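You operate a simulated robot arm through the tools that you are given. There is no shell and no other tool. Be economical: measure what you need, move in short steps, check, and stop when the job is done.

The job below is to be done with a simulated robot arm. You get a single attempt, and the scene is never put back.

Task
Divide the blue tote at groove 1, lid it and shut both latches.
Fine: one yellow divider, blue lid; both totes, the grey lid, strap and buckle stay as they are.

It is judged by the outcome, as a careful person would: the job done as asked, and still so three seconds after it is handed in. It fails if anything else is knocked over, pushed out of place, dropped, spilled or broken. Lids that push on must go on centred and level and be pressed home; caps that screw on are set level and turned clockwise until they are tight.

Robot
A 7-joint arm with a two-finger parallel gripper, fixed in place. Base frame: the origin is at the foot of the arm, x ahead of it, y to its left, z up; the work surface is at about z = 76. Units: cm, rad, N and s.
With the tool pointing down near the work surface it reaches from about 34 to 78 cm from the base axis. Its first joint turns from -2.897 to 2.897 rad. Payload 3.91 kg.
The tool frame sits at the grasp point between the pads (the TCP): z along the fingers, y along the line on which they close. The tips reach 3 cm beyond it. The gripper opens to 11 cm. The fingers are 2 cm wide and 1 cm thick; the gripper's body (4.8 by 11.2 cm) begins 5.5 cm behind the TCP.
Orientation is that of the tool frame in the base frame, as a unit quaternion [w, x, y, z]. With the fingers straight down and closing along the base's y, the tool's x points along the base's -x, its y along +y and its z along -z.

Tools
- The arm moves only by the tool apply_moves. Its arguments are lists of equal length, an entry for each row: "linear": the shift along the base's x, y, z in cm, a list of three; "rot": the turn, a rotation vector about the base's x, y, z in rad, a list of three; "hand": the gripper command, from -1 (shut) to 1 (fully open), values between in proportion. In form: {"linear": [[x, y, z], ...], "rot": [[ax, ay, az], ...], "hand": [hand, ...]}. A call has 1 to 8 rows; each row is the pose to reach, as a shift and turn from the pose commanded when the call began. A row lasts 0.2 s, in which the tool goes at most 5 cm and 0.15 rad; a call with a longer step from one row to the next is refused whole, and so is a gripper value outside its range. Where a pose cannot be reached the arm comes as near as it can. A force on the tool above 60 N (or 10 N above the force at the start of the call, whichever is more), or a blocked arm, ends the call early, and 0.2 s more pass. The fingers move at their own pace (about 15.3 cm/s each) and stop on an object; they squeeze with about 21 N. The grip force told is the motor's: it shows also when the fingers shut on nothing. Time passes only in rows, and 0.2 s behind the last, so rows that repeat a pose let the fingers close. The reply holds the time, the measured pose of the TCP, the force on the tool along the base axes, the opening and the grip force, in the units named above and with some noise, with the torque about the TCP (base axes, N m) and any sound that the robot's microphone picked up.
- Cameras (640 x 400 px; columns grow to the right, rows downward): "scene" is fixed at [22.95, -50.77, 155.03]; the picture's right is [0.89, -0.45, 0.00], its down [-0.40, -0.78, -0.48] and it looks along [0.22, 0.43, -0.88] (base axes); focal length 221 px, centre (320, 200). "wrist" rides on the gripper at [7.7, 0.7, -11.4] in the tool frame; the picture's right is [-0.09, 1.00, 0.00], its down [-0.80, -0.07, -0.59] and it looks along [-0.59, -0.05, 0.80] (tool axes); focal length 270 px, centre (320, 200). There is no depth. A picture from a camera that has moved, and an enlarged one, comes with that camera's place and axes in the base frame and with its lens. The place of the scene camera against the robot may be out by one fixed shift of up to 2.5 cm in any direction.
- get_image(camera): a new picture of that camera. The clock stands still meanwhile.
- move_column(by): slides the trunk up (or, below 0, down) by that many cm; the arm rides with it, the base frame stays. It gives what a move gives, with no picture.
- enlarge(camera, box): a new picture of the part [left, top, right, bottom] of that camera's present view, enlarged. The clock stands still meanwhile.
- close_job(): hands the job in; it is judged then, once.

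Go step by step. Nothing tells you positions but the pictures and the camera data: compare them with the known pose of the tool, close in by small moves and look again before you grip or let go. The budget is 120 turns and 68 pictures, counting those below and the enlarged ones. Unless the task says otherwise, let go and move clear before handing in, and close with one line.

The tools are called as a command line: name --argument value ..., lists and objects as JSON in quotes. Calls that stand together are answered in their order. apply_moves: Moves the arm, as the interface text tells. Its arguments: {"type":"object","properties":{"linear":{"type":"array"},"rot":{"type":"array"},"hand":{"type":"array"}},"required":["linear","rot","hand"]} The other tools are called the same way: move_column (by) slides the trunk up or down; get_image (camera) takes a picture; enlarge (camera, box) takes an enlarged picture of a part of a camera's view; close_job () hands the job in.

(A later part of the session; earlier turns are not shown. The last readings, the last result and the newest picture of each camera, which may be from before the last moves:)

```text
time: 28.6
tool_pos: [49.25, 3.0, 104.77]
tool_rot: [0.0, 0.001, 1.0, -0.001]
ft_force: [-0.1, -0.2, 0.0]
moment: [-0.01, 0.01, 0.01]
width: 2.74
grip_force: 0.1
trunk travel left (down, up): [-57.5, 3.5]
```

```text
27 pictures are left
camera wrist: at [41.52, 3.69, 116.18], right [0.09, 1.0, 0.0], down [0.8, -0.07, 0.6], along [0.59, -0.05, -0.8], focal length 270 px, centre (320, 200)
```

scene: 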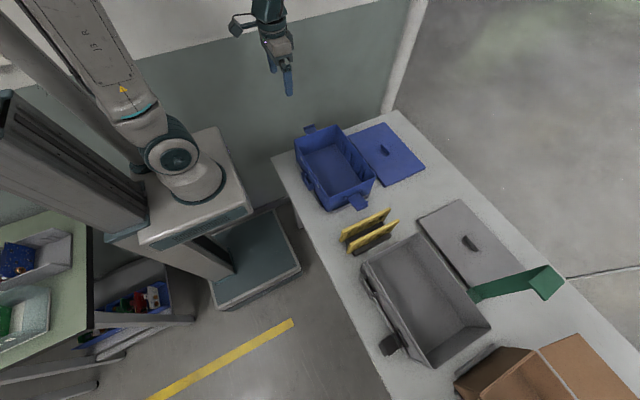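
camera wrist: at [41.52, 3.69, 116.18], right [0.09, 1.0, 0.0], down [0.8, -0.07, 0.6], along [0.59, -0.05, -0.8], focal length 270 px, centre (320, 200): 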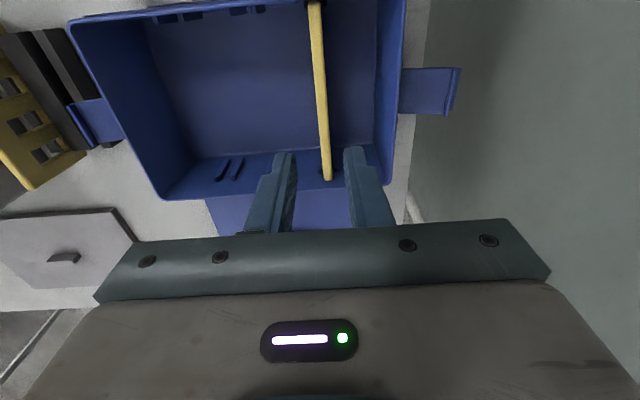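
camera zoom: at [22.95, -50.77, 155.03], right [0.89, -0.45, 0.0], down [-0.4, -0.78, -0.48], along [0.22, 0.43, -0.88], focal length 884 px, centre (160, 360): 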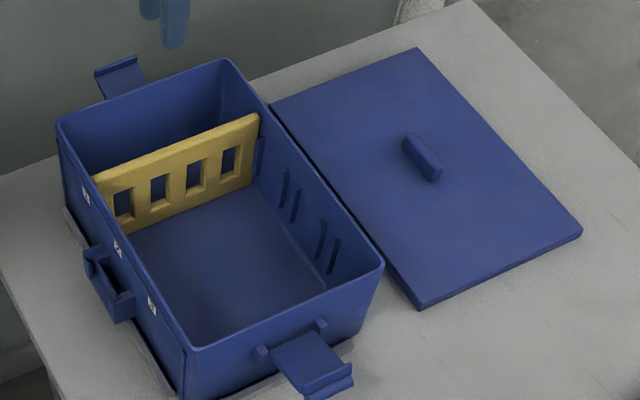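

The divider is seated in groove 1 with its top below the rim. Next is the lid: its handle bar lies along y near (77.4, -4.1), so I'll rotate the gripper 90° while moving over it.

apply_moves --linear '[[3, -1, 0], [6, -2, 0], [9, -3, 0], [12, -4, 0], [15, -5, 0], [18, -6, 0], [20, -7, 0], [22, -7, 0]]' --rot '[[0, 0, 0.14], [0, 0, 0.28], [0, 0, 0.42], [0, 0, 0.56], [0, 0, 0.7], [0, 0, 0.84], [0, 0, 0.98], [0, 0, 1.12]]' --hand '[0, 0, 0, 0, 0, 0, 0, 0]'

apply_moves --linear '[[2, 0, -1], [4, 0, -3], [6, 0, -5], [6, 0, -5]]' --rot '[[0, 0, 0.15], [0, 0, 0.3], [0, 0, 0.45], [0, 0, 0.45]]' --hand '[0, 0, 0, 0]'

get_image --camera "wrist"

```text
time: 30.4
tool_pos: [71.52, -3.89, 104.67]
tool_rot: [0.0, -0.533, 0.846, 0.001]
ft_force: [0.1, 0.1, 0.9]
moment: [0.01, 0.03, 0.02]
width: 5.51
grip_force: 0.1
trunk travel left (down, up): [-57.5, 3.5]
```

```text
time: 31.4
tool_pos: [77.45, -4.02, 99.64]
tool_rot: [0.0, 0.708, -0.706, 0.0]
ft_force: [-0.7, 0.3, -1.0]
moment: [-0.01, 0.03, 0.0]
width: 5.52
grip_force: 0.0
trunk travel left (down, up): [-57.5, 3.5]
```

```text
26 pictures are left
camera wrist: at [76.69, -11.64, 111.03], right [-1.0, 0.09, 0.0], down [0.07, 0.8, 0.59], along [0.05, 0.59, -0.8], focal length 270 px, centre (320, 200)
```

wrist: 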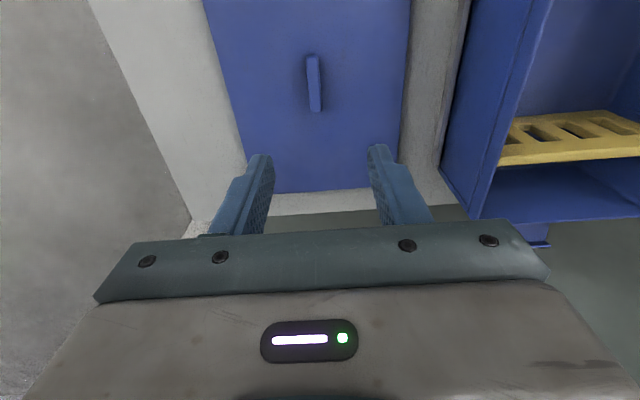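

The handle is seen near (78.1, -4.3). I'll come down above it and recheck.

apply_moves --linear '[[0.2, -0.1, -4], [0.4, -0.2, -8], [0.5, -0.2, -12], [0.5, -0.2, -12]]' --rot '[[0, 0, 0], [0, 0, 0], [0, 0, 0], [0, 0, 0]]' --hand '[0, -0.4, -0.4, -0.4]'

get_image --camera "wrist"

```text
time: 32.4
tool_pos: [77.87, -4.0, 87.59]
tool_rot: [-0.001, 0.707, -0.707, 0.0]
ft_force: [-0.2, 0.4, -0.5]
moment: [0.02, -0.01, -0.01]
width: 3.3
grip_force: 0.0
trunk travel left (down, up): [-57.5, 3.5]
```

```text
25 pictures are left
camera wrist: at [77.27, -11.75, 99.13], right [-1.0, 0.09, 0.0], down [0.07, 0.8, 0.59], along [0.05, 0.59, -0.8], focal length 270 px, centre (320, 200)
```

wrist: 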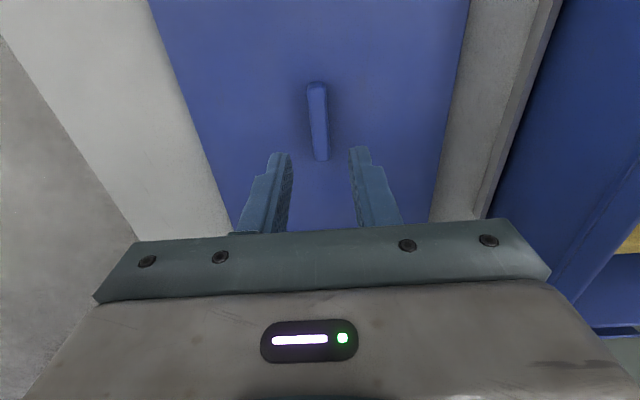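

The handle runs y -7.1 to -1.0 at x ≈ 77.9 with its top at z ≈ 79.5. I'll descend around it with the tips just above the lid plate.

apply_moves --linear '[[0, 0, -3], [0, 0, -5], [0, 0, -6], [0, 0, -6.4], [0, 0, -6.8], [0, 0, -7.2]]' --rot '[[0, 0, 0], [0, 0, 0], [0, 0, 0], [0, 0, 0], [0, 0, 0], [0, 0, 0]]' --hand '[-0.4, -0.4, -0.4, -0.4, -0.4, -0.4]'

get_image --camera "wrist"

```text
time: 33.8
tool_pos: [77.9, -4.14, 80.51]
tool_rot: [0.0, -0.707, 0.707, 0.001]
ft_force: [-0.4, -0.2, 1.0]
moment: [0.01, -0.04, -0.02]
width: 3.29
grip_force: 0.1
trunk travel left (down, up): [-57.5, 3.5]
```

```text
24 pictures are left
camera wrist: at [77.22, -11.75, 91.91], right [-1.0, 0.09, 0.0], down [0.07, 0.8, 0.59], along [0.05, 0.59, -0.8], focal length 270 px, centre (320, 200)
```

wrist: 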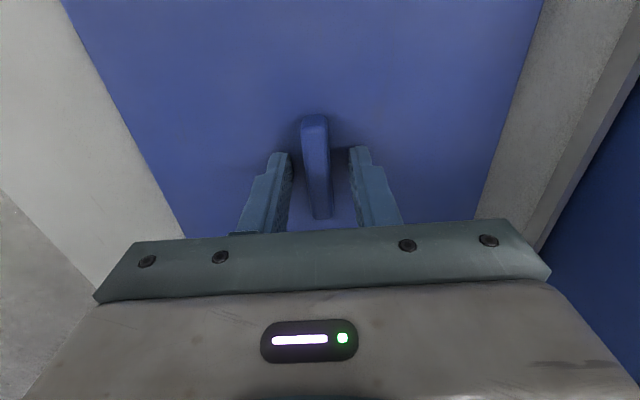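

The fingers straddle the handle at its middle. Closing and lifting slowly.

apply_moves --linear '[[0, 0, -0.2], [0, 0, -0.2], [0, 0, -0.2], [0, 0, -0.2], [0, 0, 0.5], [0, 0, 2]]' --rot '[[0, 0, 0], [0, 0, 0], [0, 0, 0], [0, 0, 0], [0, 0, 0], [0, 0, 0]]' --hand '[-0.4, -1, -1, -1, -1, -1]'

```text
time: 35.2
tool_pos: [77.75, -4.04, 82.45]
tool_rot: [-0.002, -0.706, 0.708, 0.001]
ft_force: [-0.7, 0.6, -3.0]
moment: [0.0, 0.0, 0.03]
width: 1.34
grip_force: 21.1
trunk travel left (down, up): [-57.5, 3.5]
```

The lid is held (about 3 N of weight). I'll lift it well above the rim and carry it back toward the tote centre at about (50.7, -3.95).

apply_moves --linear '[[0, 0, 3], [0, 0, 7], [0, 0, 11.5], [0, 0, 15], [-4, 0, 15.5], [-8.5, 0, 15.5], [-13, 0, 15.5], [-17.5, 0, 15.5]]' --rot '[[0, 0, 0], [0, 0, 0], [0, 0, 0], [0, 0, 0], [0, 0, 0], [0, 0, 0], [0, 0, 0], [0, 0, 0]]' --hand '[-1, -1, -1, -1, -1, -1, -1, -1]'

apply_moves --linear '[[-4, 0.1, 0], [-7.5, 0.1, 0], [-9.6, 0.1, 0], [-9.6, 0.1, 0]]' --rot '[[0, 0, 0], [0, 0, 0], [0, 0, 0], [0, 0, 0]]' --hand '[-1, -1, -1, -1]'

enlarge --camera "scene" --box '[270, 80, 430, 220]'

get_image --camera "wrist"

```text
time: 37.0
tool_pos: [60.57, -4.27, 98.23]
tool_rot: [0.0, -0.707, 0.708, 0.0]
ft_force: [-0.6, -0.8, -3.0]
moment: [-0.04, -0.01, -0.01]
width: 1.39
grip_force: 20.7
trunk travel left (down, up): [-57.5, 3.5]
```

```text
time: 38.0
tool_pos: [50.85, -4.03, 98.14]
tool_rot: [0.0, 0.707, -0.707, 0.0]
ft_force: [-0.4, -0.1, -1.9]
moment: [0.02, -0.02, 0.03]
width: 1.37
grip_force: 20.8
trunk travel left (down, up): [-57.5, 3.5]
```

```text
2.86 times, centred on (350, 150) of scene
camera zoom: at [22.95, -50.77, 155.03], right [0.89, -0.45, 0.0], down [-0.4, -0.78, -0.48], along [0.22, 0.43, -0.88], focal length 632 px, centre (234, 343)
```

zoom: 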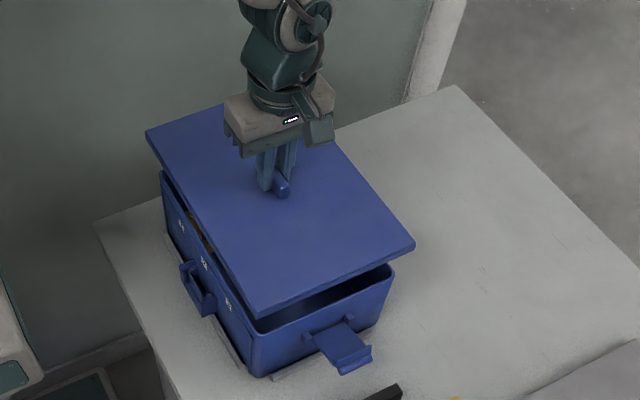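

```text
22 pictures are left
camera wrist: at [50.12, -11.71, 109.51], right [-1.0, 0.09, 0.0], down [0.07, 0.8, 0.59], along [0.05, 0.59, -0.8], focal length 270 px, centre (320, 200)
```

wrist: 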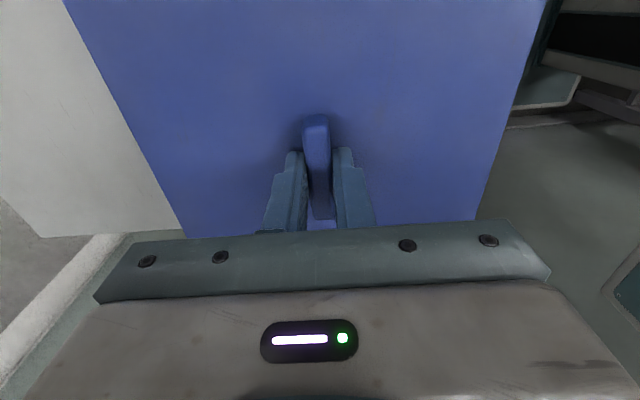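

The lid is level above the tote. I'll lower it to about 1 cm above the rim and compare edges.

apply_moves --linear '[[-0.1, 0, -2], [-0.1, 0, -3.6], [-0.1, 0, -4.4], [-0.1, 0, -4.4]]' --rot '[[0, 0, 0], [0, 0, 0], [0, 0, 0], [0, 0, 0]]' --hand '[-1, -1, -1, -1]'

enlarge --camera "scene" --box '[290, 110, 390, 220]'

```text
time: 39.0
tool_pos: [50.77, -4.06, 93.58]
tool_rot: [0.0, 0.707, -0.707, -0.001]
ft_force: [0.3, 0.3, -2.5]
moment: [0.01, 0.0, 0.0]
width: 1.36
grip_force: 21.3
trunk travel left (down, up): [-57.5, 3.5]
```

```text
3.64 times, centred on (340, 165) of scene
camera zoom: at [22.95, -50.77, 155.03], right [0.89, -0.45, 0.0], down [-0.4, -0.78, -0.48], along [0.22, 0.43, -0.88], focal length 804 px, centre (247, 327)
```

zoom: 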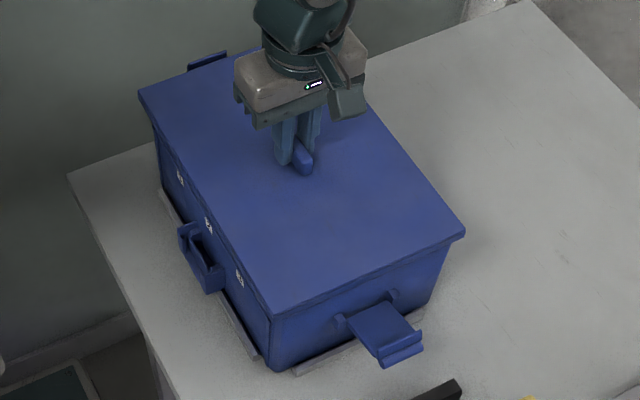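

enlarge --camera "scene" --box '[306, 165, 390, 217]'

enlarge --camera "scene" --box '[280, 120, 340, 158]'

```text
7.62 times, centred on (348, 191) of scene
camera zoom: at [22.95, -50.77, 155.03], right [0.89, -0.45, 0.0], down [-0.4, -0.78, -0.48], along [0.22, 0.43, -0.88], focal length 1684 px, centre (107, 269)
```

zoom: 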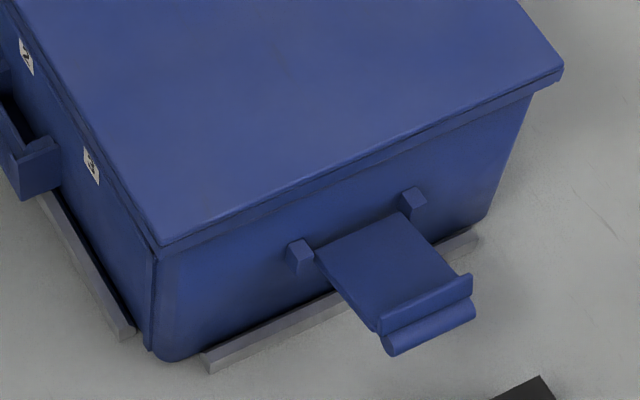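

```text
10.53 times, centred on (310, 139) of scene
camera zoom: at [22.95, -50.77, 155.03], right [0.89, -0.45, 0.0], down [-0.4, -0.78, -0.48], along [0.22, 0.43, -0.88], focal length 2327 px, centre (425, 842)
```

zoom: 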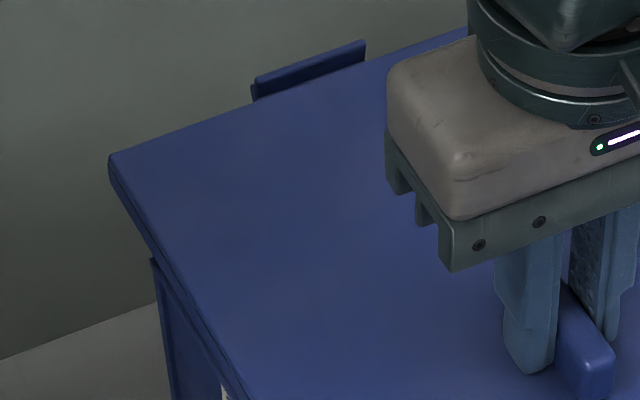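

The lid looks aligned with a uniform overhang. I'll lower it gently to contact and read forces and moments.

apply_moves --linear '[[0, 0.05, -0.4], [0, 0.05, -0.7], [0, 0.05, -1.0], [0, 0.05, -1.2]]' --rot '[[0, 0, 0], [0, 0, 0], [0, 0, 0], [0, 0, 0]]' --hand '[-1, -1, -1, -1]'

```text
time: 40.0
tool_pos: [50.79, -3.96, 92.54]
tool_rot: [0.0, 0.707, -0.707, 0.0]
ft_force: [0.2, -0.8, -1.7]
moment: [-0.04, 0.04, 0.03]
width: 1.38
grip_force: 21.2
trunk travel left (down, up): [-57.5, 3.5]
```

apply_moves --linear '[[0, 0, -0.3], [0, 0, -0.6], [0, 0, -0.8], [0, 0, -1.0]]' --rot '[[0, 0, 0], [0, 0, 0], [0, 0, 0], [0, 0, 0]]' --hand '[-1, -1, -1, -1]'

```text
time: 41.0
tool_pos: [50.83, -3.82, 91.51]
tool_rot: [0.0, -0.707, 0.707, -0.001]
ft_force: [-0.9, -0.1, 3.9]
moment: [0.2, 0.02, 0.05]
width: 1.38
grip_force: 21.0
trunk travel left (down, up): [-57.5, 3.5]
```

There's contact. I'll check how the lid sits.

enlarge --camera "scene" --box '[306, 165, 390, 217]'

enlarge --camera "scene" --box '[280, 120, 344, 160]'

```text
7.62 times, centred on (348, 191) of scene
camera zoom: at [22.95, -50.77, 155.03], right [0.89, -0.45, 0.0], down [-0.4, -0.78, -0.48], along [0.22, 0.43, -0.88], focal length 1684 px, centre (107, 269)
```

zoom: 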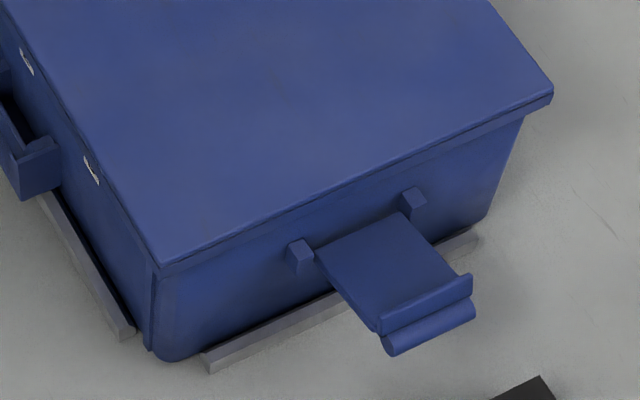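

```text
10.00 times, centred on (312, 140) of scene
camera zoom: at [22.95, -50.77, 155.03], right [0.89, -0.45, 0.0], down [-0.4, -0.78, -0.48], along [0.22, 0.43, -0.88], focal length 2211 px, centre (400, 800)
```

zoom: 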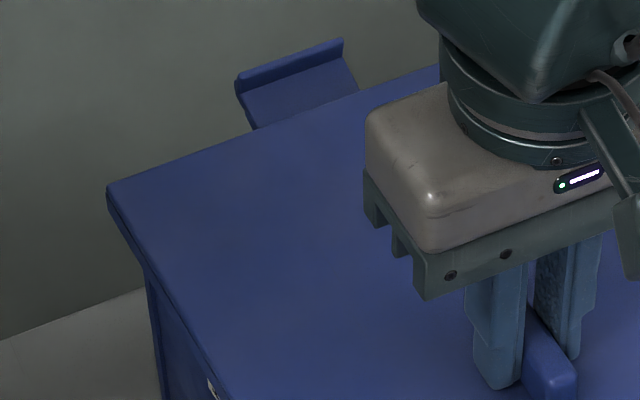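

The lid sits centred within a couple of millimetres. I'll press straight down in small steps.

apply_moves --linear '[[0, 0, -0.2], [0, 0, -0.4], [0, 0, -0.6], [0, 0, -0.8], [0, 0, -1.0]]' --rot '[[0, 0, 0], [0, 0, 0], [0, 0, 0], [0, 0, 0], [0, 0, 0]]' --hand '[-1, -1, -1, -1, -1]'

```text
time: 41.8
tool_pos: [50.92, -3.76, 91.44]
tool_rot: [0.003, -0.706, 0.708, -0.005]
ft_force: [-9.1, 0.6, 34.5]
moment: [0.06, 1.12, 0.0]
width: 1.41
grip_force: 20.8
trunk travel left (down, up): [-57.5, 3.5]
stopped in row 4: the force on the tool passed its limit at 64 N (the readings are from after the stop); the commanded pose is now the measured one
```

The lid has reached a hard stop: the skirt is about 1 cm below the rim, with 64 N at the stop. I'll release it, rise, and look at the seating.

apply_moves --linear '[[0, 0, 0.1], [0, 0, 0.1], [0, 0, 0.1], [0, 0, 2], [0, 0, 6], [0, 0, 10]]' --rot '[[0, 0, 0], [0, 0, 0], [0, 0, 0], [0, 0, 0], [0, 0, 0], [0, 0, 0]]' --hand '[-0.5, -0.5, -0.5, -0.4, -0.4, -0.4]'

enlarge --camera "scene" --box '[275, 115, 395, 215]'

```text
time: 43.2
tool_pos: [50.97, -3.8, 101.18]
tool_rot: [0.002, -0.707, 0.707, -0.003]
ft_force: [0.1, 0.0, 0.8]
moment: [0.0, 0.02, 0.0]
width: 3.29
grip_force: 0.1
trunk travel left (down, up): [-57.5, 3.5]
```

```text
4.00 times, centred on (335, 165) of scene
camera zoom: at [22.95, -50.77, 155.03], right [0.89, -0.45, 0.0], down [-0.4, -0.78, -0.48], along [0.22, 0.43, -0.88], focal length 884 px, centre (260, 340)
```

zoom: 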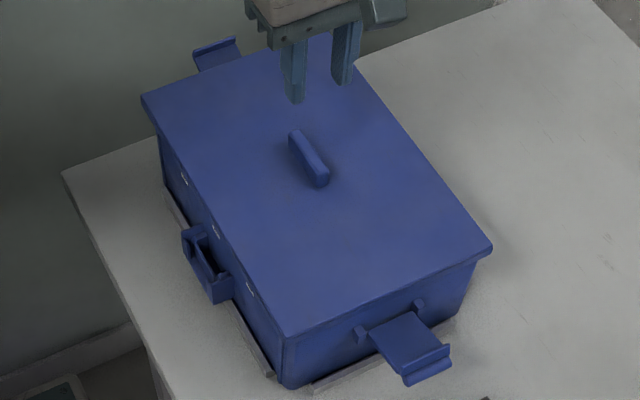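

The lid is seated and level. The latch flaps stick out horizontally from hinges at z ≈ 83. I'll go above the -y flap with open fingers, which close along x across its width, and look.

apply_moves --linear '[[0, -4.5, 0], [0, -9, 0], [0, -13.5, 0], [0, -18, 0], [0, -20, -3], [0, -20, -6], [0, -20, -6]]' --rot '[[0, 0, 0], [0, 0, 0], [0, 0, 0], [0, 0, 0], [0, 0, 0], [0, 0, 0], [0, 0, 0]]' --hand '[0.5, 0.5, 0.5, 0.5, 0.5, 0.5, 0.5]'

get_image --camera "wrist"

```text
time: 44.8
tool_pos: [51.12, -24.03, 95.25]
tool_rot: [-0.002, 0.707, -0.707, 0.003]
ft_force: [-0.2, -0.1, -0.2]
moment: [-0.02, 0.01, -0.02]
width: 8.21
grip_force: 0.0
trunk travel left (down, up): [-57.5, 3.5]
```

```text
15 pictures are left
camera wrist: at [50.31, -31.63, 106.63], right [-1.0, 0.09, -0.01], down [0.07, 0.8, 0.59], along [0.06, 0.59, -0.8], focal length 270 px, centre (320, 200)
```

wrist: 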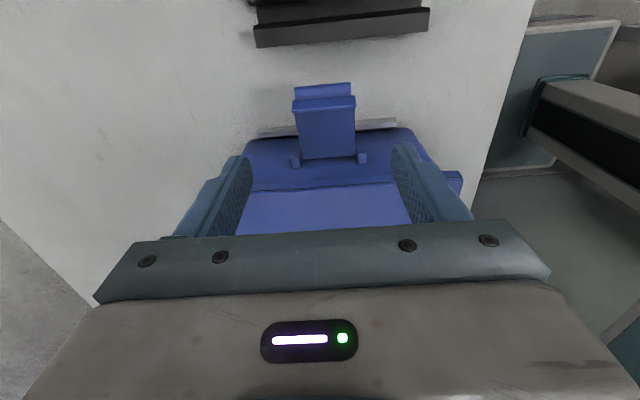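

The flap spans x 48–53.3 and y -25.4 to -19.3, near z 83. I'll lower the fingers either side of its outer half.

apply_moves --linear '[[-0.4, 0.4, -3], [-0.4, 0.4, -6], [-0.4, 0.4, -8.5], [-0.4, 0.4, -9.6], [-0.4, 0.4, -9.6]]' --rot '[[0, 0, 0], [0, 0, 0], [0, 0, 0], [0, 0, 0], [0, 0, 0]]' --hand '[0.5, 0.5, 0.5, 0.5, 0.5]'

get_image --camera "wrist"

enlarge --camera "scene" --box '[330, 165, 410, 225]'

```text
time: 46.0
tool_pos: [50.53, -23.77, 85.59]
tool_rot: [-0.003, 0.708, -0.707, 0.004]
ft_force: [0.1, -0.6, 0.1]
moment: [0.01, -0.01, 0.0]
width: 8.27
grip_force: 0.0
trunk travel left (down, up): [-57.5, 3.5]
```

```text
14 pictures are left
camera wrist: at [49.84, -31.27, 97.0], right [-1.0, 0.09, -0.01], down [0.07, 0.8, 0.59], along [0.06, 0.59, -0.8], focal length 270 px, centre (320, 200)
```

wrist: 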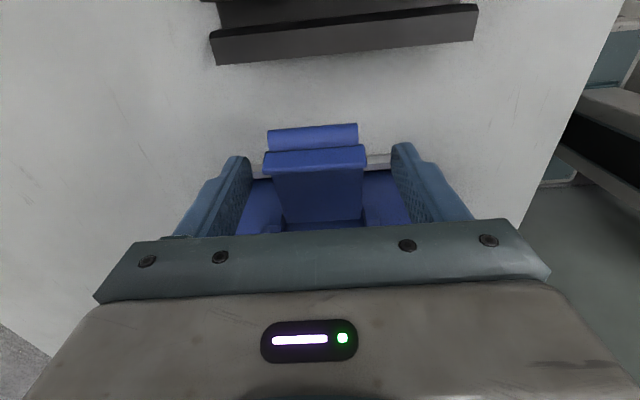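

```text
6.67 times, centred on (370, 195) of scene
camera zoom: at [22.95, -50.77, 155.03], right [0.89, -0.45, 0.0], down [-0.4, -0.78, -0.48], along [0.22, 0.43, -0.88], focal length 1474 px, centre (-13, 233)
```

zoom: 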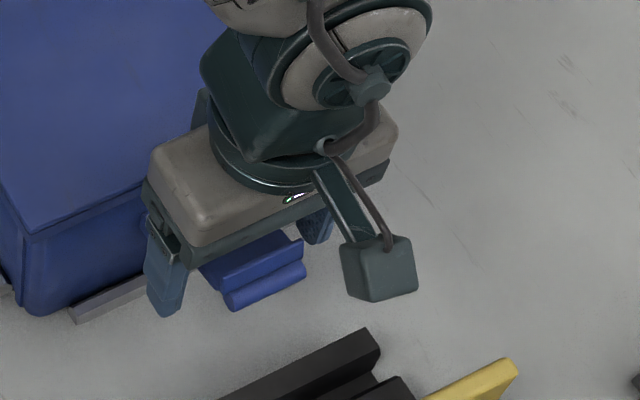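

The flap's lip top is at about z 85 and its end is near y -26. The fingers straddle it, so I'll lower slightly, close on its edges, and begin lifting along the arc.

apply_moves --linear '[[0.2, 0, -0.6], [0.2, 0, -0.6], [0.2, 0, -0.6], [0.2, 0, -0.6]]' --rot '[[0, 0, 0], [0, 0, 0], [0, 0, 0], [0, 0, 0]]' --hand '[0.5, -1, -1, -1]'

```text
time: 47.0
tool_pos: [50.82, -23.48, 84.85]
tool_rot: [-0.002, 0.707, -0.707, 0.003]
ft_force: [-0.6, 0.8, -0.6]
moment: [-0.15, -0.09, -0.02]
width: 4.95
grip_force: 21.1
trunk travel left (down, up): [-57.5, 3.5]
```

The flap is gripped 4.95 cm wide. I'll swing it up along its hinge arc with the tool kept vertical.

apply_moves --linear '[[0, 0.06, 0.75], [0, 0.26, 1.47], [0, 0.58, 2.15], [0, 1.0, 2.76], [0, 1.25, 3.03]]' --rot '[[0, 0, 0], [0, 0, 0], [0, 0, 0], [0, 0, 0], [0, 0, 0]]' --hand '[-1, -1, -1, -1, -1]'

get_image --camera "wrist"

```text
time: 48.2
tool_pos: [50.82, -22.55, 88.03]
tool_rot: [0.002, -0.706, 0.708, -0.004]
ft_force: [1.1, -9.4, -2.6]
moment: [-0.55, 0.12, 0.2]
width: 4.96
grip_force: 21.2
trunk travel left (down, up): [-57.5, 3.5]
```

```text
12 pictures are left
camera wrist: at [50.03, -30.18, 99.41], right [-1.0, 0.09, -0.01], down [0.07, 0.8, 0.59], along [0.06, 0.59, -0.8], focal length 270 px, centre (320, 200)
```

wrist: 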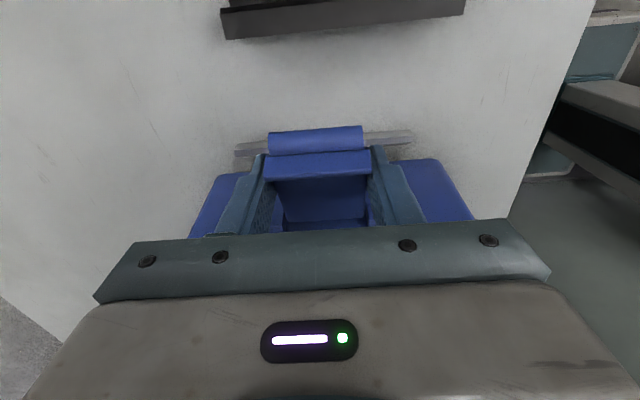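

The flap follows, now about 45° up. I'll continue to about 65°.

apply_moves --linear '[[0, 0.3, 0.26], [0, 0.6, 0.5], [0, 0.9, 0.7], [0, 1.25, 0.88]]' --rot '[[0, 0, 0], [0, 0, 0], [0, 0, 0], [0, 0, 0]]' --hand '[-1, -1, -1, -1]'

enlarge --camera "scene" --box '[330, 165, 410, 225]'

```text
time: 49.2
tool_pos: [50.98, -21.27, 88.86]
tool_rot: [0.003, -0.707, 0.707, -0.002]
ft_force: [3.9, -15.1, 0.5]
moment: [-0.32, 0.08, 0.15]
width: 4.96
grip_force: 20.7
trunk travel left (down, up): [-57.5, 3.5]
```

```text
6.67 times, centred on (370, 195) of scene
camera zoom: at [22.95, -50.77, 155.03], right [0.89, -0.45, 0.0], down [-0.4, -0.78, -0.48], along [0.22, 0.43, -0.88], focal length 1474 px, centre (-13, 233)
```

zoom: 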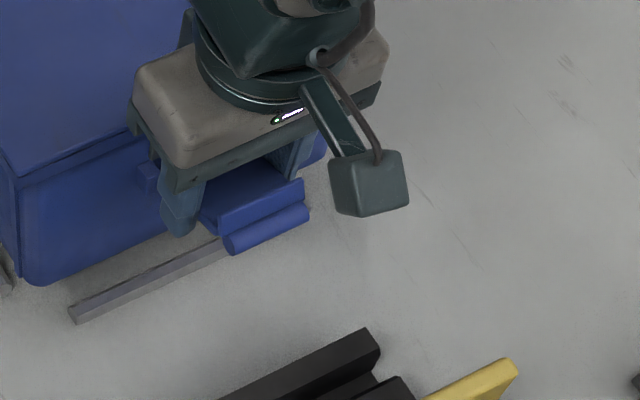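

The tote itself is tilting up with the flap — the hinge isn't turning because the grip locks it. I'll reverse the same path right away to set the tote back down.

apply_moves --linear '[[0, -0.6, -0.4], [0, -1.25, -0.88], [0, -1.5, -1.15], [0, -1.92, -1.76], [0, -2.24, -2.44], [0, -2.44, -3.16], [0, -2.5, -3.91], [0, -2.5, -3.91]]' --rot '[[0, 0, 0], [0, 0, 0], [0, 0, 0], [0, 0, 0], [0, 0, 0], [0, 0, 0], [0, 0, 0], [0, 0, 0]]' --hand '[-1, -1, -1, -1, -1, -1, -1, -1]'

enlarge --camera "scene" --box '[275, 115, 395, 215]'

```text
time: 51.0
tool_pos: [50.85, -23.6, 85.02]
tool_rot: [0.004, -0.707, 0.708, -0.004]
ft_force: [1.8, 0.3, 15.0]
moment: [0.01, 0.01, -0.02]
width: 4.96
grip_force: 21.3
trunk travel left (down, up): [-57.5, 3.5]
```

```text
4.00 times, centred on (335, 165) of scene
camera zoom: at [22.95, -50.77, 155.03], right [0.89, -0.45, 0.0], down [-0.4, -0.78, -0.48], along [0.22, 0.43, -0.88], focal length 884 px, centre (260, 340)
```

zoom: 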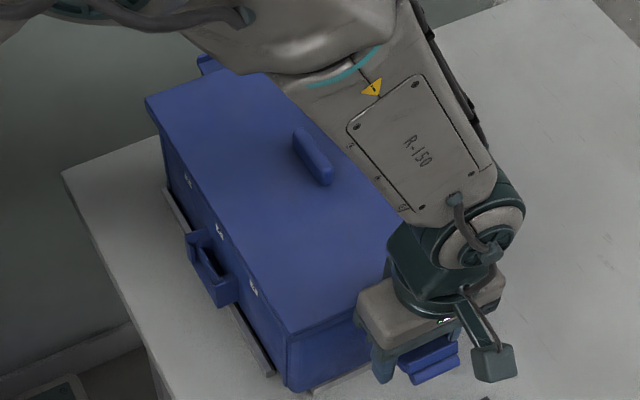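

The tote appears to be back down, within about 2–3 mm. I'll open the gripper, rise, and check.

apply_moves --linear '[[0, 0, 0], [0, 0, 0], [0, 0, 0], [0, 0, 4], [0, -1, 9], [0, -1, 13]]' --rot '[[0, 0, 0], [0, 0, 0], [0, 0, 0], [0, 0, 0], [0, 0, 0], [0, 0, 0]]' --hand '[0.5, 0.5, 0.5, 0.5, 0.5, 0.5]'

get_image --camera "wrist"

```text
refused: row 5 steps farther than a row can; nothing moved
```

```text
9 pictures are left
camera wrist: at [49.95, -31.16, 96.43], right [-1.0, 0.09, -0.01], down [0.07, 0.8, 0.59], along [0.06, 0.59, -0.81], focal length 270 px, centre (320, 200)
```

wrist: 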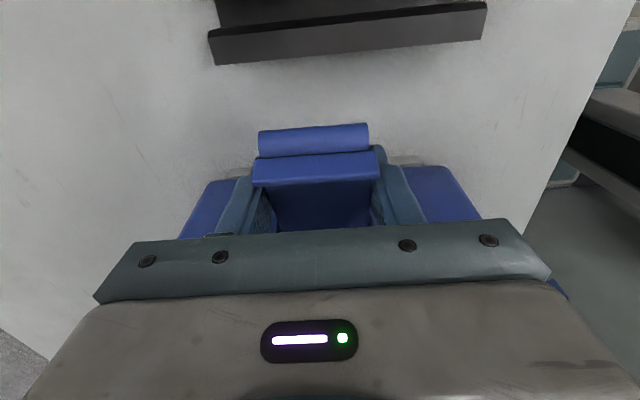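

The flap did turn a little. Rather than slipping in the pads, I'll release to relax everything, then re-grip near the fingertips and rotate the tool together with the flap about its hinge.

apply_moves --linear '[[0, 0, 0], [0, 0, 0], [0, 0, 0.6], [0, 0, 0.6], [0, 0, 0.6]]' --rot '[[0, 0, 0], [0, 0, 0], [0, 0, 0], [0, 0, 0], [0, 0, 0]]' --hand '[0, 0.3, 0.3, 0.3, 0.3]'

get_image --camera "wrist"

```text
time: 52.2
tool_pos: [50.93, -23.48, 85.55]
tool_rot: [-0.002, 0.707, -0.707, 0.003]
ft_force: [-0.3, -0.4, 0.7]
moment: [-0.01, 0.0, -0.01]
width: 7.14
grip_force: 0.1
trunk travel left (down, up): [-57.5, 3.5]
```

```text
8 pictures are left
camera wrist: at [50.06, -31.18, 97.0], right [-1.0, 0.09, -0.01], down [0.07, 0.8, 0.59], along [0.06, 0.59, -0.8], focal length 270 px, centre (320, 200)
```

wrist: 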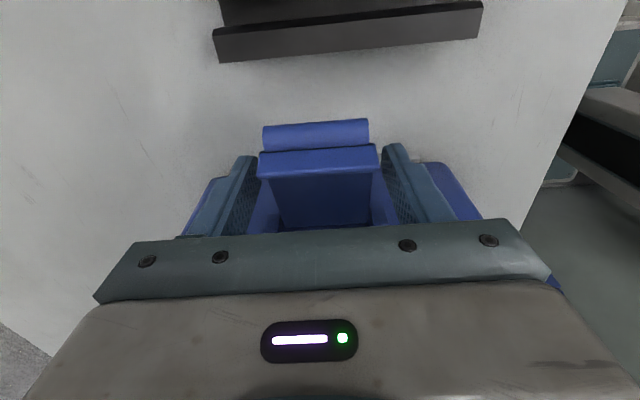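

The flap holds at about 15° by hinge friction. I'll re-grip slightly further out and rotate the tool with it about the hinge.

apply_moves --linear '[[-0.1, -0.8, 0.35], [-0.1, -0.8, 0.35], [-0.1, -0.8, 0.35], [-0.1, -0.8, 0.35], [-0.1, -0.41, 0.99], [-0.1, 0.065, 1.57], [-0.1, 0.61, 2.09]]' --rot '[[0, 0, 0], [0, 0, 0], [0, 0, 0], [0, 0, 0], [-0.13, 0, 0], [-0.26, 0, 0], [-0.39, 0, 0]]' --hand '[0.3, -1, -1, -1, -1, -1, -1]'

```text
time: 53.8
tool_pos: [50.68, -22.78, 87.65]
tool_rot: [0.136, 0.694, -0.693, 0.14]
ft_force: [0.4, 2.0, -4.0]
moment: [-0.11, 0.26, -0.18]
width: 4.98
grip_force: 21.2
trunk travel left (down, up): [-57.5, 3.5]
```

Forces are low (4 N) — this works. Continuing the swing.

apply_moves --linear '[[0, 0.606, 0.441], [0, 1.264, 0.8], [0, 1.963, 1.07], [0, 1.963, 1.07]]' --rot '[[-0.13, 0, 0], [-0.26, 0, 0], [-0.39, 0, 0], [-0.39, 0, 0]]' --hand '[-1, -1, -1, -1]'

enlarge --camera "scene" --box '[290, 120, 400, 220]'

```text
time: 54.8
tool_pos: [50.73, -21.23, 88.8]
tool_rot: [-0.268, -0.653, 0.654, -0.273]
ft_force: [5.5, -20.3, 5.0]
moment: [0.53, 0.65, 0.05]
width: 4.99
grip_force: 20.9
trunk travel left (down, up): [-57.5, 3.5]
```

```text
4.00 times, centred on (345, 170) of scene
camera zoom: at [22.95, -50.77, 155.03], right [0.89, -0.45, 0.0], down [-0.4, -0.78, -0.48], along [0.22, 0.43, -0.88], focal length 884 px, centre (220, 320)
```

zoom: 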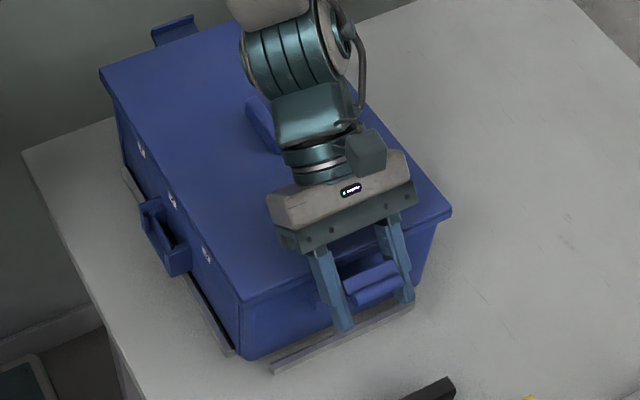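

The tote's end is being nudged up and back again (20 N). I'll ease back until the force vanishes so it settles gently.

apply_moves --linear '[[0, -0.3, -0.3], [0, -0.6, -0.6], [0, -0.9, -0.9], [0, -0.9, -1.2]]' --rot '[[0, 0, 0], [0, 0, 0], [0, 0, 0], [0, 0, 0]]' --hand '[-1, -1, -1, -1]'

```text
time: 55.8
tool_pos: [50.84, -21.71, 87.61]
tool_rot: [0.265, 0.656, -0.652, 0.271]
ft_force: [0.1, 2.1, 5.9]
moment: [3.68, 0.32, 0.38]
width: 4.99
grip_force: 21.2
trunk travel left (down, up): [-57.5, 3.5]
```

I'm now pressing lightly with stored torque in the pads and the tote is back down. I'll open, back out along the tool axis, straighten, and look.

apply_moves --linear '[[0, 0, 0], [0, 0, 0], [0, 0.7, 1.2], [0, 1.4, 3.5], [0, 1.4, 6.5], [0, 0, 9], [0, -2, 11], [0, -4, 11]]' --rot '[[0, 0, 0], [0, 0, 0], [0, 0, 0], [0.1, 0, 0], [0.24, 0, 0], [0.38, 0, 0], [0.52, 0, 0], [0.66, 0, 0]]' --hand '[0.2, 0.4, 0.4, 0.4, 0.4, 0.4, 0, -0.5]'

enlarge --camera "scene" --box '[290, 120, 400, 220]'

```text
time: 57.6
tool_pos: [50.62, -26.0, 98.58]
tool_rot: [-0.038, -0.705, 0.706, -0.045]
ft_force: [0.5, -0.3, 0.4]
moment: [-0.02, -0.01, 0.0]
width: 2.74
grip_force: 0.0
trunk travel left (down, up): [-57.5, 3.5]
```

```text
4.00 times, centred on (345, 170) of scene
camera zoom: at [22.95, -50.77, 155.03], right [0.89, -0.45, 0.0], down [-0.4, -0.78, -0.48], along [0.22, 0.43, -0.88], focal length 884 px, centre (220, 320)
```

zoom: 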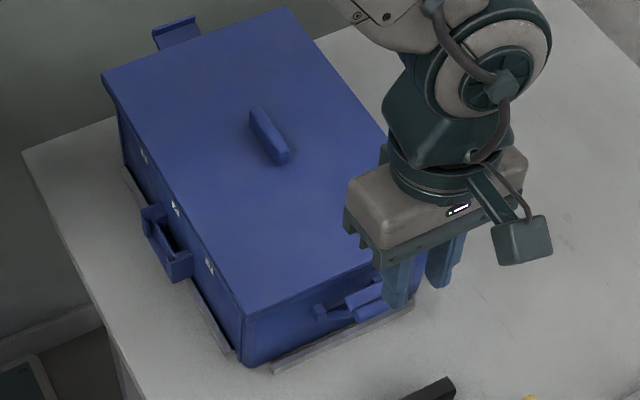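

The tote and lid are back in place and the flap stays raised. I'll go outside it with closed vertical fingers and push it inward.

apply_moves --linear '[[0.1, -2.5, 0], [0.1, -3, -4], [0.1, -3, -8], [0.1, -3, -11.3]]' --rot '[[0.12, 0, 0], [0.12, 0, 0], [0.12, 0, 0], [0.12, 0, 0]]' --hand '[-1, -1, -1, -1]'

apply_moves --linear '[[0, 0.8, 0], [0, 1.6, 0], [0, 2.4, 0], [0, 3.2, 0], [0, 3.8, 0], [0, 4.4, 0]]' --rot '[[0, 0, 0], [0, 0, 0], [0, 0, 0], [0, 0, 0], [0, 0, 0], [0, 0, 0]]' --hand '[-1, -1, -1, -1, -1, -1]'

```text
time: 58.6
tool_pos: [50.8, -28.95, 87.19]
tool_rot: [0.003, -0.707, 0.707, -0.003]
ft_force: [-0.2, 0.8, 0.4]
moment: [0.0, -0.02, 0.01]
width: 0.0
grip_force: 21.6
trunk travel left (down, up): [-57.5, 3.5]
```

```text
time: 60.0
tool_pos: [50.72, -24.73, 87.18]
tool_rot: [0.002, -0.707, 0.707, -0.003]
ft_force: [-0.3, 0.3, 0.3]
moment: [-0.02, 0.02, -0.02]
width: 0.01
grip_force: 21.2
trunk travel left (down, up): [-57.5, 3.5]
```

No contact yet, so the flap stands fairly upright. Pushing on.

apply_moves --linear '[[0, 0.5, 0], [0, 1.0, 0], [0, 1.5, 0], [0, 2.0, 0], [0, 2.5, 0]]' --rot '[[0, 0, 0], [0, 0, 0], [0, 0, 0], [0, 0, 0], [0, 0, 0]]' --hand '[-1, -1, -1, -1, -1]'

```text
time: 61.2
tool_pos: [50.88, -22.11, 87.29]
tool_rot: [0.002, -0.706, 0.708, -0.004]
ft_force: [0.8, -4.6, 1.7]
moment: [0.06, -0.01, -0.02]
width: 0.0
grip_force: 20.7
trunk travel left (down, up): [-57.5, 3.5]
```

There's light contact at z ≈ 88.6 (4.6 N). I'll keep pushing the flap toward upright.

apply_moves --linear '[[0, 0.3, 0.2], [0, 0.6, 0.4], [0, 0.9, 0.6], [0, 1.2, 0.8], [0, 1.5, 0.8]]' --rot '[[0, 0, 0], [0, 0, 0], [0, 0, 0], [0, 0, 0], [0, 0, 0]]' --hand '[-1, -1, -1, -1, -1]'

```text
time: 62.4
tool_pos: [50.79, -21.45, 88.12]
tool_rot: [0.004, -0.704, 0.71, -0.005]
ft_force: [4.8, -48.6, 16.1]
moment: [1.14, 0.11, 0.13]
width: 0.0
grip_force: 20.5
trunk travel left (down, up): [-57.5, 3.5]
```

It's stopped at 48 N with no click. I'll look before pushing further.

apply_moves --linear '[[0, -1.5, 0], [0, -5, 2], [0, -7, 6], [0, -7, 10]]' --rot '[[0, 0, 0], [0, 0, 0], [0, 0, 0], [0, 0, 0]]' --hand '[-1, -1, -1, -1]'

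get_image --camera "wrist"

```text
time: 63.4
tool_pos: [50.9, -27.74, 98.06]
tool_rot: [0.003, -0.707, 0.707, -0.003]
ft_force: [-0.8, 0.1, -0.3]
moment: [-0.01, 0.03, -0.02]
width: 0.0
grip_force: 20.7
trunk travel left (down, up): [-57.5, 3.5]
```

```text
5 pictures are left
camera wrist: at [50.09, -35.36, 109.52], right [-1.0, 0.09, -0.01], down [0.07, 0.8, 0.59], along [0.06, 0.59, -0.8], focal length 270 px, centre (320, 200)
```

wrist: 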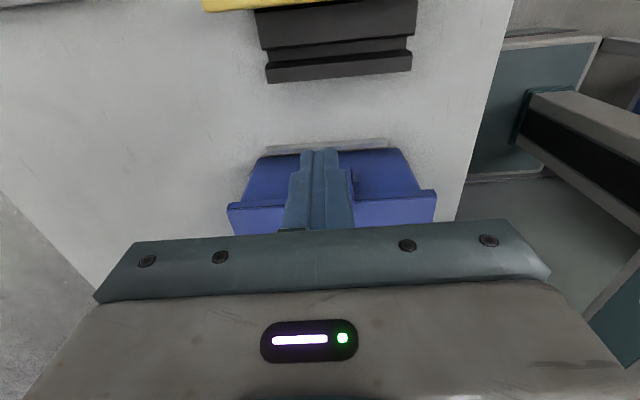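

The fingers hide the flap. I'll move up and toward the other end, starting the 180° yaw needed for the +y latch, and then view with the scene camera.

apply_moves --linear '[[0, 0, 4], [0, 2, 8], [0, 6, 9], [0, 10, 9], [0, 14, 9], [0, 18, 9], [0, 22, 9], [0, 26, 9]]' --rot '[[0, 0, -0.14], [0, 0, -0.28], [0, 0, -0.42], [0, 0, -0.56], [0, 0, -0.7], [0, 0, -0.84], [0, 0, -0.98], [0, 0, -1.12]]' --hand '[-1, -1, -1, -1, -1, -1, -1, -1]'

apply_moves --linear '[[0, 4, 0], [0, 8, 0], [0, 12, 0], [0, 16, 0], [0, 19, 0], [0, 20, 0], [0, 20, 0], [0, 20, 0]]' --rot '[[0, 0, -0.14], [0, 0, -0.28], [0, 0, -0.42], [0, 0, -0.56], [0, 0, -0.7], [0, 0, -0.84], [0, 0, -0.98], [0, 0, -1.12]]' --hand '[-1, -1, -1, -1, -1, -1, -1, -1]'

apply_moves --linear '[[0, 0, 0], [0, 0, 0], [0, 0, 0], [0, 0, 0], [0, 0, 0], [0, 0, 0], [0, 0, 0]]' --rot '[[0, 0, -0.14], [0, 0, -0.28], [0, 0, -0.42], [0, 0, -0.56], [0, 0, -0.7], [0, 0, -0.84], [0, 0, -0.9]]' --hand '[-1, -1, -1, -1, -1, -1, -1]'

enlarge --camera "scene" --box '[275, 110, 403, 210]'

```text
time: 65.2
tool_pos: [50.81, -1.56, 107.07]
tool_rot: [0.0, -0.223, 0.975, -0.004]
ft_force: [0.0, 0.6, 0.2]
moment: [0.0, 0.03, 0.0]
width: 0.0
grip_force: 20.8
trunk travel left (down, up): [-57.5, 3.5]
```

```text
time: 67.0
tool_pos: [50.91, 18.62, 107.12]
tool_rot: [-0.002, 0.329, 0.944, -0.005]
ft_force: [-0.1, 0.0, 0.8]
moment: [-0.02, 0.01, 0.0]
width: 0.01
grip_force: 21.3
trunk travel left (down, up): [-57.5, 3.5]
```

```text
time: 68.6
tool_pos: [50.87, 18.55, 107.12]
tool_rot: [-0.004, 0.707, 0.707, -0.003]
ft_force: [-0.3, -0.4, -0.1]
moment: [-0.02, -0.01, -0.01]
width: 0.0
grip_force: 21.4
trunk travel left (down, up): [-57.5, 3.5]
```

```text
4.00 times, centred on (339, 160) of scene
camera zoom: at [22.95, -50.77, 155.03], right [0.89, -0.45, 0.0], down [-0.4, -0.78, -0.48], along [0.22, 0.43, -0.88], focal length 884 px, centre (244, 360)
```

zoom: 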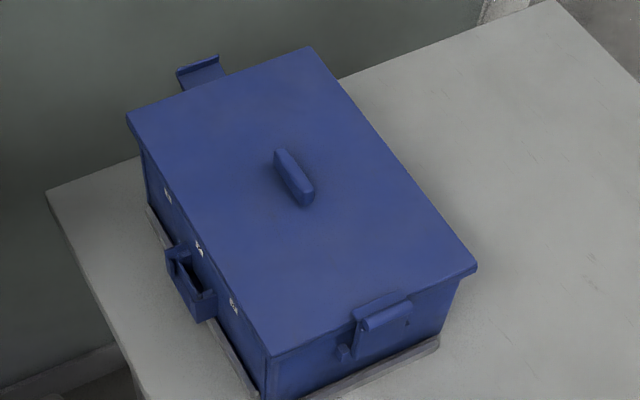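

The -y latch stands upright with its hook over the lid, and the tote is where it was. Now for the +y latch: I'll come down over its flap and look.

apply_moves --linear '[[-0.1, -1, -4], [-0.1, -1.9, -8], [-0.1, -1.9, -11], [-0.1, -1.9, -12], [-0.1, -1.9, -12]]' --rot '[[0, 0, 0], [0, 0, 0], [0, 0, 0], [0, 0, 0], [0, 0, 0]]' --hand '[0, 0.4, 0.4, 0.4, 0.4]'

get_image --camera "wrist"

```text
time: 69.8
tool_pos: [50.57, 16.74, 95.13]
tool_rot: [-0.004, 0.707, 0.707, -0.002]
ft_force: [-0.5, 1.0, 1.1]
moment: [-0.01, 0.0, 0.0]
width: 7.69
grip_force: 0.0
trunk travel left (down, up): [-57.5, 3.5]
```

```text
3 pictures are left
camera wrist: at [51.33, 24.43, 106.55], right [1.0, -0.09, -0.01], down [-0.07, -0.8, 0.59], along [-0.06, -0.59, -0.8], focal length 270 px, centre (320, 200)
```

wrist: 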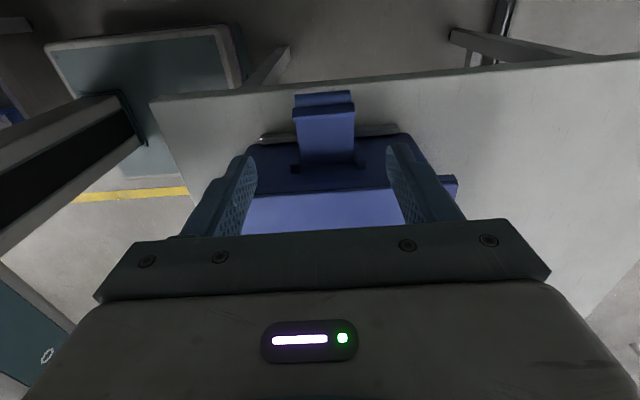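

The flap is where the mirror image predicts (lip y ≈ 17.7, x ≈ 50.8, hinge y ≈ 12.1, z ≈ 83.3). I'll lower around it and grip near the tips.

apply_moves --linear '[[0.2, -0.1, -4], [0.2, -0.1, -8], [0.2, -0.1, -9.8], [0.2, -0.1, -9.8], [0.2, -0.1, -9.8], [0.2, -0.1, -9.8]]' --rot '[[0, 0, 0], [0, 0, 0], [0, 0, 0], [0, 0, 0], [0, 0, 0], [0, 0, 0]]' --hand '[0.4, 0.4, 0.4, -1, -1, -1]'

```text
time: 71.2
tool_pos: [50.91, 16.22, 85.23]
tool_rot: [-0.003, 0.708, 0.707, -0.003]
ft_force: [-4.0, -13.9, 1.2]
moment: [0.05, -0.46, -0.03]
width: 4.96
grip_force: 20.8
trunk travel left (down, up): [-57.5, 3.5]
```

It's gripped, with some y preload. I'll relax 0.3 in y and start the combined swing about the hinge.

apply_moves --linear '[[0, -0.3, 0], [0, -0.6, 0.55], [0, -0.98, 1.06]]' --rot '[[0, 0, 0], [0.14, 0, 0], [0.28, 0, 0]]' --hand '[-1, -1, -1]'

```text
time: 72.0
tool_pos: [50.95, 15.66, 86.24]
tool_rot: [-0.102, 0.699, 0.701, 0.097]
ft_force: [0.3, -2.1, 0.1]
moment: [0.13, 0.06, 0.13]
width: 4.98
grip_force: 20.6
trunk travel left (down, up): [-57.5, 3.5]
```

Very low forces. Continuing.

apply_moves --linear '[[0, -0.22, 0.23], [0, -0.45, 0.45], [0, -0.7, 0.64], [0, -0.95, 0.83]]' --rot '[[0.07, 0, 0], [0.14, 0, 0], [0.21, 0, 0], [0.28, 0, 0]]' --hand '[-1, -1, -1, -1]'

```text
time: 73.0
tool_pos: [50.94, 14.5, 87.15]
tool_rot: [-0.199, 0.678, 0.68, 0.194]
ft_force: [0.7, -1.4, -0.2]
moment: [-0.04, 0.26, 0.28]
width: 4.99
grip_force: 21.3
trunk travel left (down, up): [-57.5, 3.5]
```

apply_moves --linear '[[0, -0.27, 0.16], [0, -0.553, 0.306], [0, -0.85, 0.42], [0, -1.143, 0.533]]' --rot '[[0.07, 0, 0], [0.14, 0, 0], [0.21, 0, 0], [0.28, 0, 0]]' --hand '[-1, -1, -1, -1]'

```text
time: 74.0
tool_pos: [51.13, 13.71, 87.87]
tool_rot: [-0.288, 0.644, 0.648, 0.288]
ft_force: [2.3, 7.6, 32.7]
moment: [-11.27, 1.13, -0.68]
width: 5.03
grip_force: 20.9
trunk travel left (down, up): [-57.5, 3.5]
```

A large moment means the arm's body is touching the lid, so I'll back off right away.

apply_moves --linear '[[0, 0.29, -0.11], [0, 0.59, -0.22], [0, 0.87, -0.37], [0, 0.87, -0.37]]' --rot '[[-0.07, 0, 0], [-0.14, 0, 0], [-0.21, 0, 0], [-0.21, 0, 0]]' --hand '[-1, -1, -1, -1]'

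```text
time: 75.0
tool_pos: [50.85, 14.42, 87.3]
tool_rot: [-0.222, 0.671, 0.673, 0.216]
ft_force: [-2.8, -1.7, 2.3]
moment: [-0.11, -0.17, -0.04]
width: 4.95
grip_force: 20.9
trunk travel left (down, up): [-57.5, 3.5]
```

It's clear again, with the flap at about 36°. I'll release, back out, straighten up and go outside it with closed fingers.

apply_moves --linear '[[0, 0, 0], [0, 0, 0], [0, -0.5, 1.2], [0, -0.7, 3.5], [0, 0, 6.5], [0, 2, 9.5], [0, 5, 11], [0, 7.5, 11]]' --rot '[[0, 0, 0], [0, 0, 0], [0, 0, 0], [-0.1, 0, 0], [-0.24, 0, 0], [-0.38, 0, 0], [-0.52, 0, 0], [-0.63, 0, 0]]' --hand '[0.2, 0.4, 0.4, 0.4, 0.4, 0.4, 0, -1]'

apply_moves --linear '[[0, 0, -4], [0, 0, -8], [0, 0, -11.2], [0, -0.5, -11.2], [0, -1, -11.2], [0, -1.5, -11.2], [0, -2, -11.2]]' --rot '[[0, 0, 0], [0, 0, 0], [0, 0, 0], [0, 0, 0], [0, 0, 0], [0, 0, 0], [0, 0, 0]]' --hand '[-1, -1, -1, -1, -1, -1, -1]'

```text
time: 76.8
tool_pos: [51.02, 22.08, 98.28]
tool_rot: [-0.002, 0.707, 0.707, -0.004]
ft_force: [-1.0, 0.3, -0.6]
moment: [-0.02, 0.0, -0.02]
width: 0.0
grip_force: 21.6
trunk travel left (down, up): [-57.5, 3.5]
```

```text
time: 78.4
tool_pos: [50.82, 19.62, 87.0]
tool_rot: [-0.003, 0.707, 0.707, -0.003]
ft_force: [-0.8, -0.5, -0.7]
moment: [0.0, 0.01, 0.02]
width: 0.0
grip_force: 21.2
trunk travel left (down, up): [-57.5, 3.5]
```

The fingers are outside the flap with no contact. Now I'll push inward in small steps.

apply_moves --linear '[[0, -0.5, 0], [0, -1, 0], [0, -1.5, 0], [0, -2, 0], [0, -2.5, 0], [0, -3, 0]]' --rot '[[0, 0, 0], [0, 0, 0], [0, 0, 0], [0, 0, 0], [0, 0, 0], [0, 0, 0]]' --hand '[-1, -1, -1, -1, -1, -1]'

```text
time: 79.8
tool_pos: [50.91, 16.76, 87.14]
tool_rot: [-0.002, 0.706, 0.708, -0.003]
ft_force: [-0.3, 0.0, 0.5]
moment: [-0.01, 0.0, 0.01]
width: 0.0
grip_force: 21.2
trunk travel left (down, up): [-57.5, 3.5]
```

apply_moves --linear '[[0, -0.4, 0.1], [0, -0.8, 0.2], [0, -1.2, 0.4], [0, -1.6, 0.5], [0, -2.0, 0.6]]' --rot '[[0, 0, 0], [0, 0, 0], [0, 0, 0], [0, 0, 0], [0, 0, 0]]' --hand '[-1, -1, -1, -1, -1]'

```text
time: 81.0
tool_pos: [50.93, 14.91, 87.72]
tool_rot: [-0.003, 0.707, 0.707, -0.004]
ft_force: [-0.6, 0.8, -0.4]
moment: [0.03, -0.01, 0.01]
width: 0.0
grip_force: 21.3
trunk travel left (down, up): [-57.5, 3.5]
```

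apply_moves --linear '[[0, -0.3, 0.1], [0, -0.6, 0.2], [0, -0.9, 0.3], [0, -1.2, 0.3], [0, -1.5, 0.3]]' --rot '[[0, 0, 0], [0, 0, 0], [0, 0, 0], [0, 0, 0], [0, 0, 0]]' --hand '[-1, -1, -1, -1, -1]'

```text
time: 82.2
tool_pos: [50.96, 14.13, 88.0]
tool_rot: [-0.002, 0.705, 0.709, -0.001]
ft_force: [6.9, 31.1, 7.6]
moment: [-0.48, 0.09, 0.0]
width: 0.0
grip_force: 21.7
trunk travel left (down, up): [-57.5, 3.5]
```

31 N at about the mirrored end position. I'll push a bit more, matching what closed the other latch.

apply_moves --linear '[[0, -0.2, 0.3], [0, -0.4, 0.5], [0, -0.5, 0.5], [0, -0.6, 0.5]]' --rot '[[0, 0, 0], [0, 0, 0], [0, 0, 0], [0, 0, 0]]' --hand '[-1, -1, -1, -1]'

```text
time: 83.2
tool_pos: [50.87, 13.76, 88.66]
tool_rot: [-0.001, 0.706, 0.708, -0.003]
ft_force: [6.3, 38.8, 10.9]
moment: [-0.6, 0.1, 0.0]
width: 0.0
grip_force: 20.7
trunk travel left (down, up): [-57.5, 3.5]
```

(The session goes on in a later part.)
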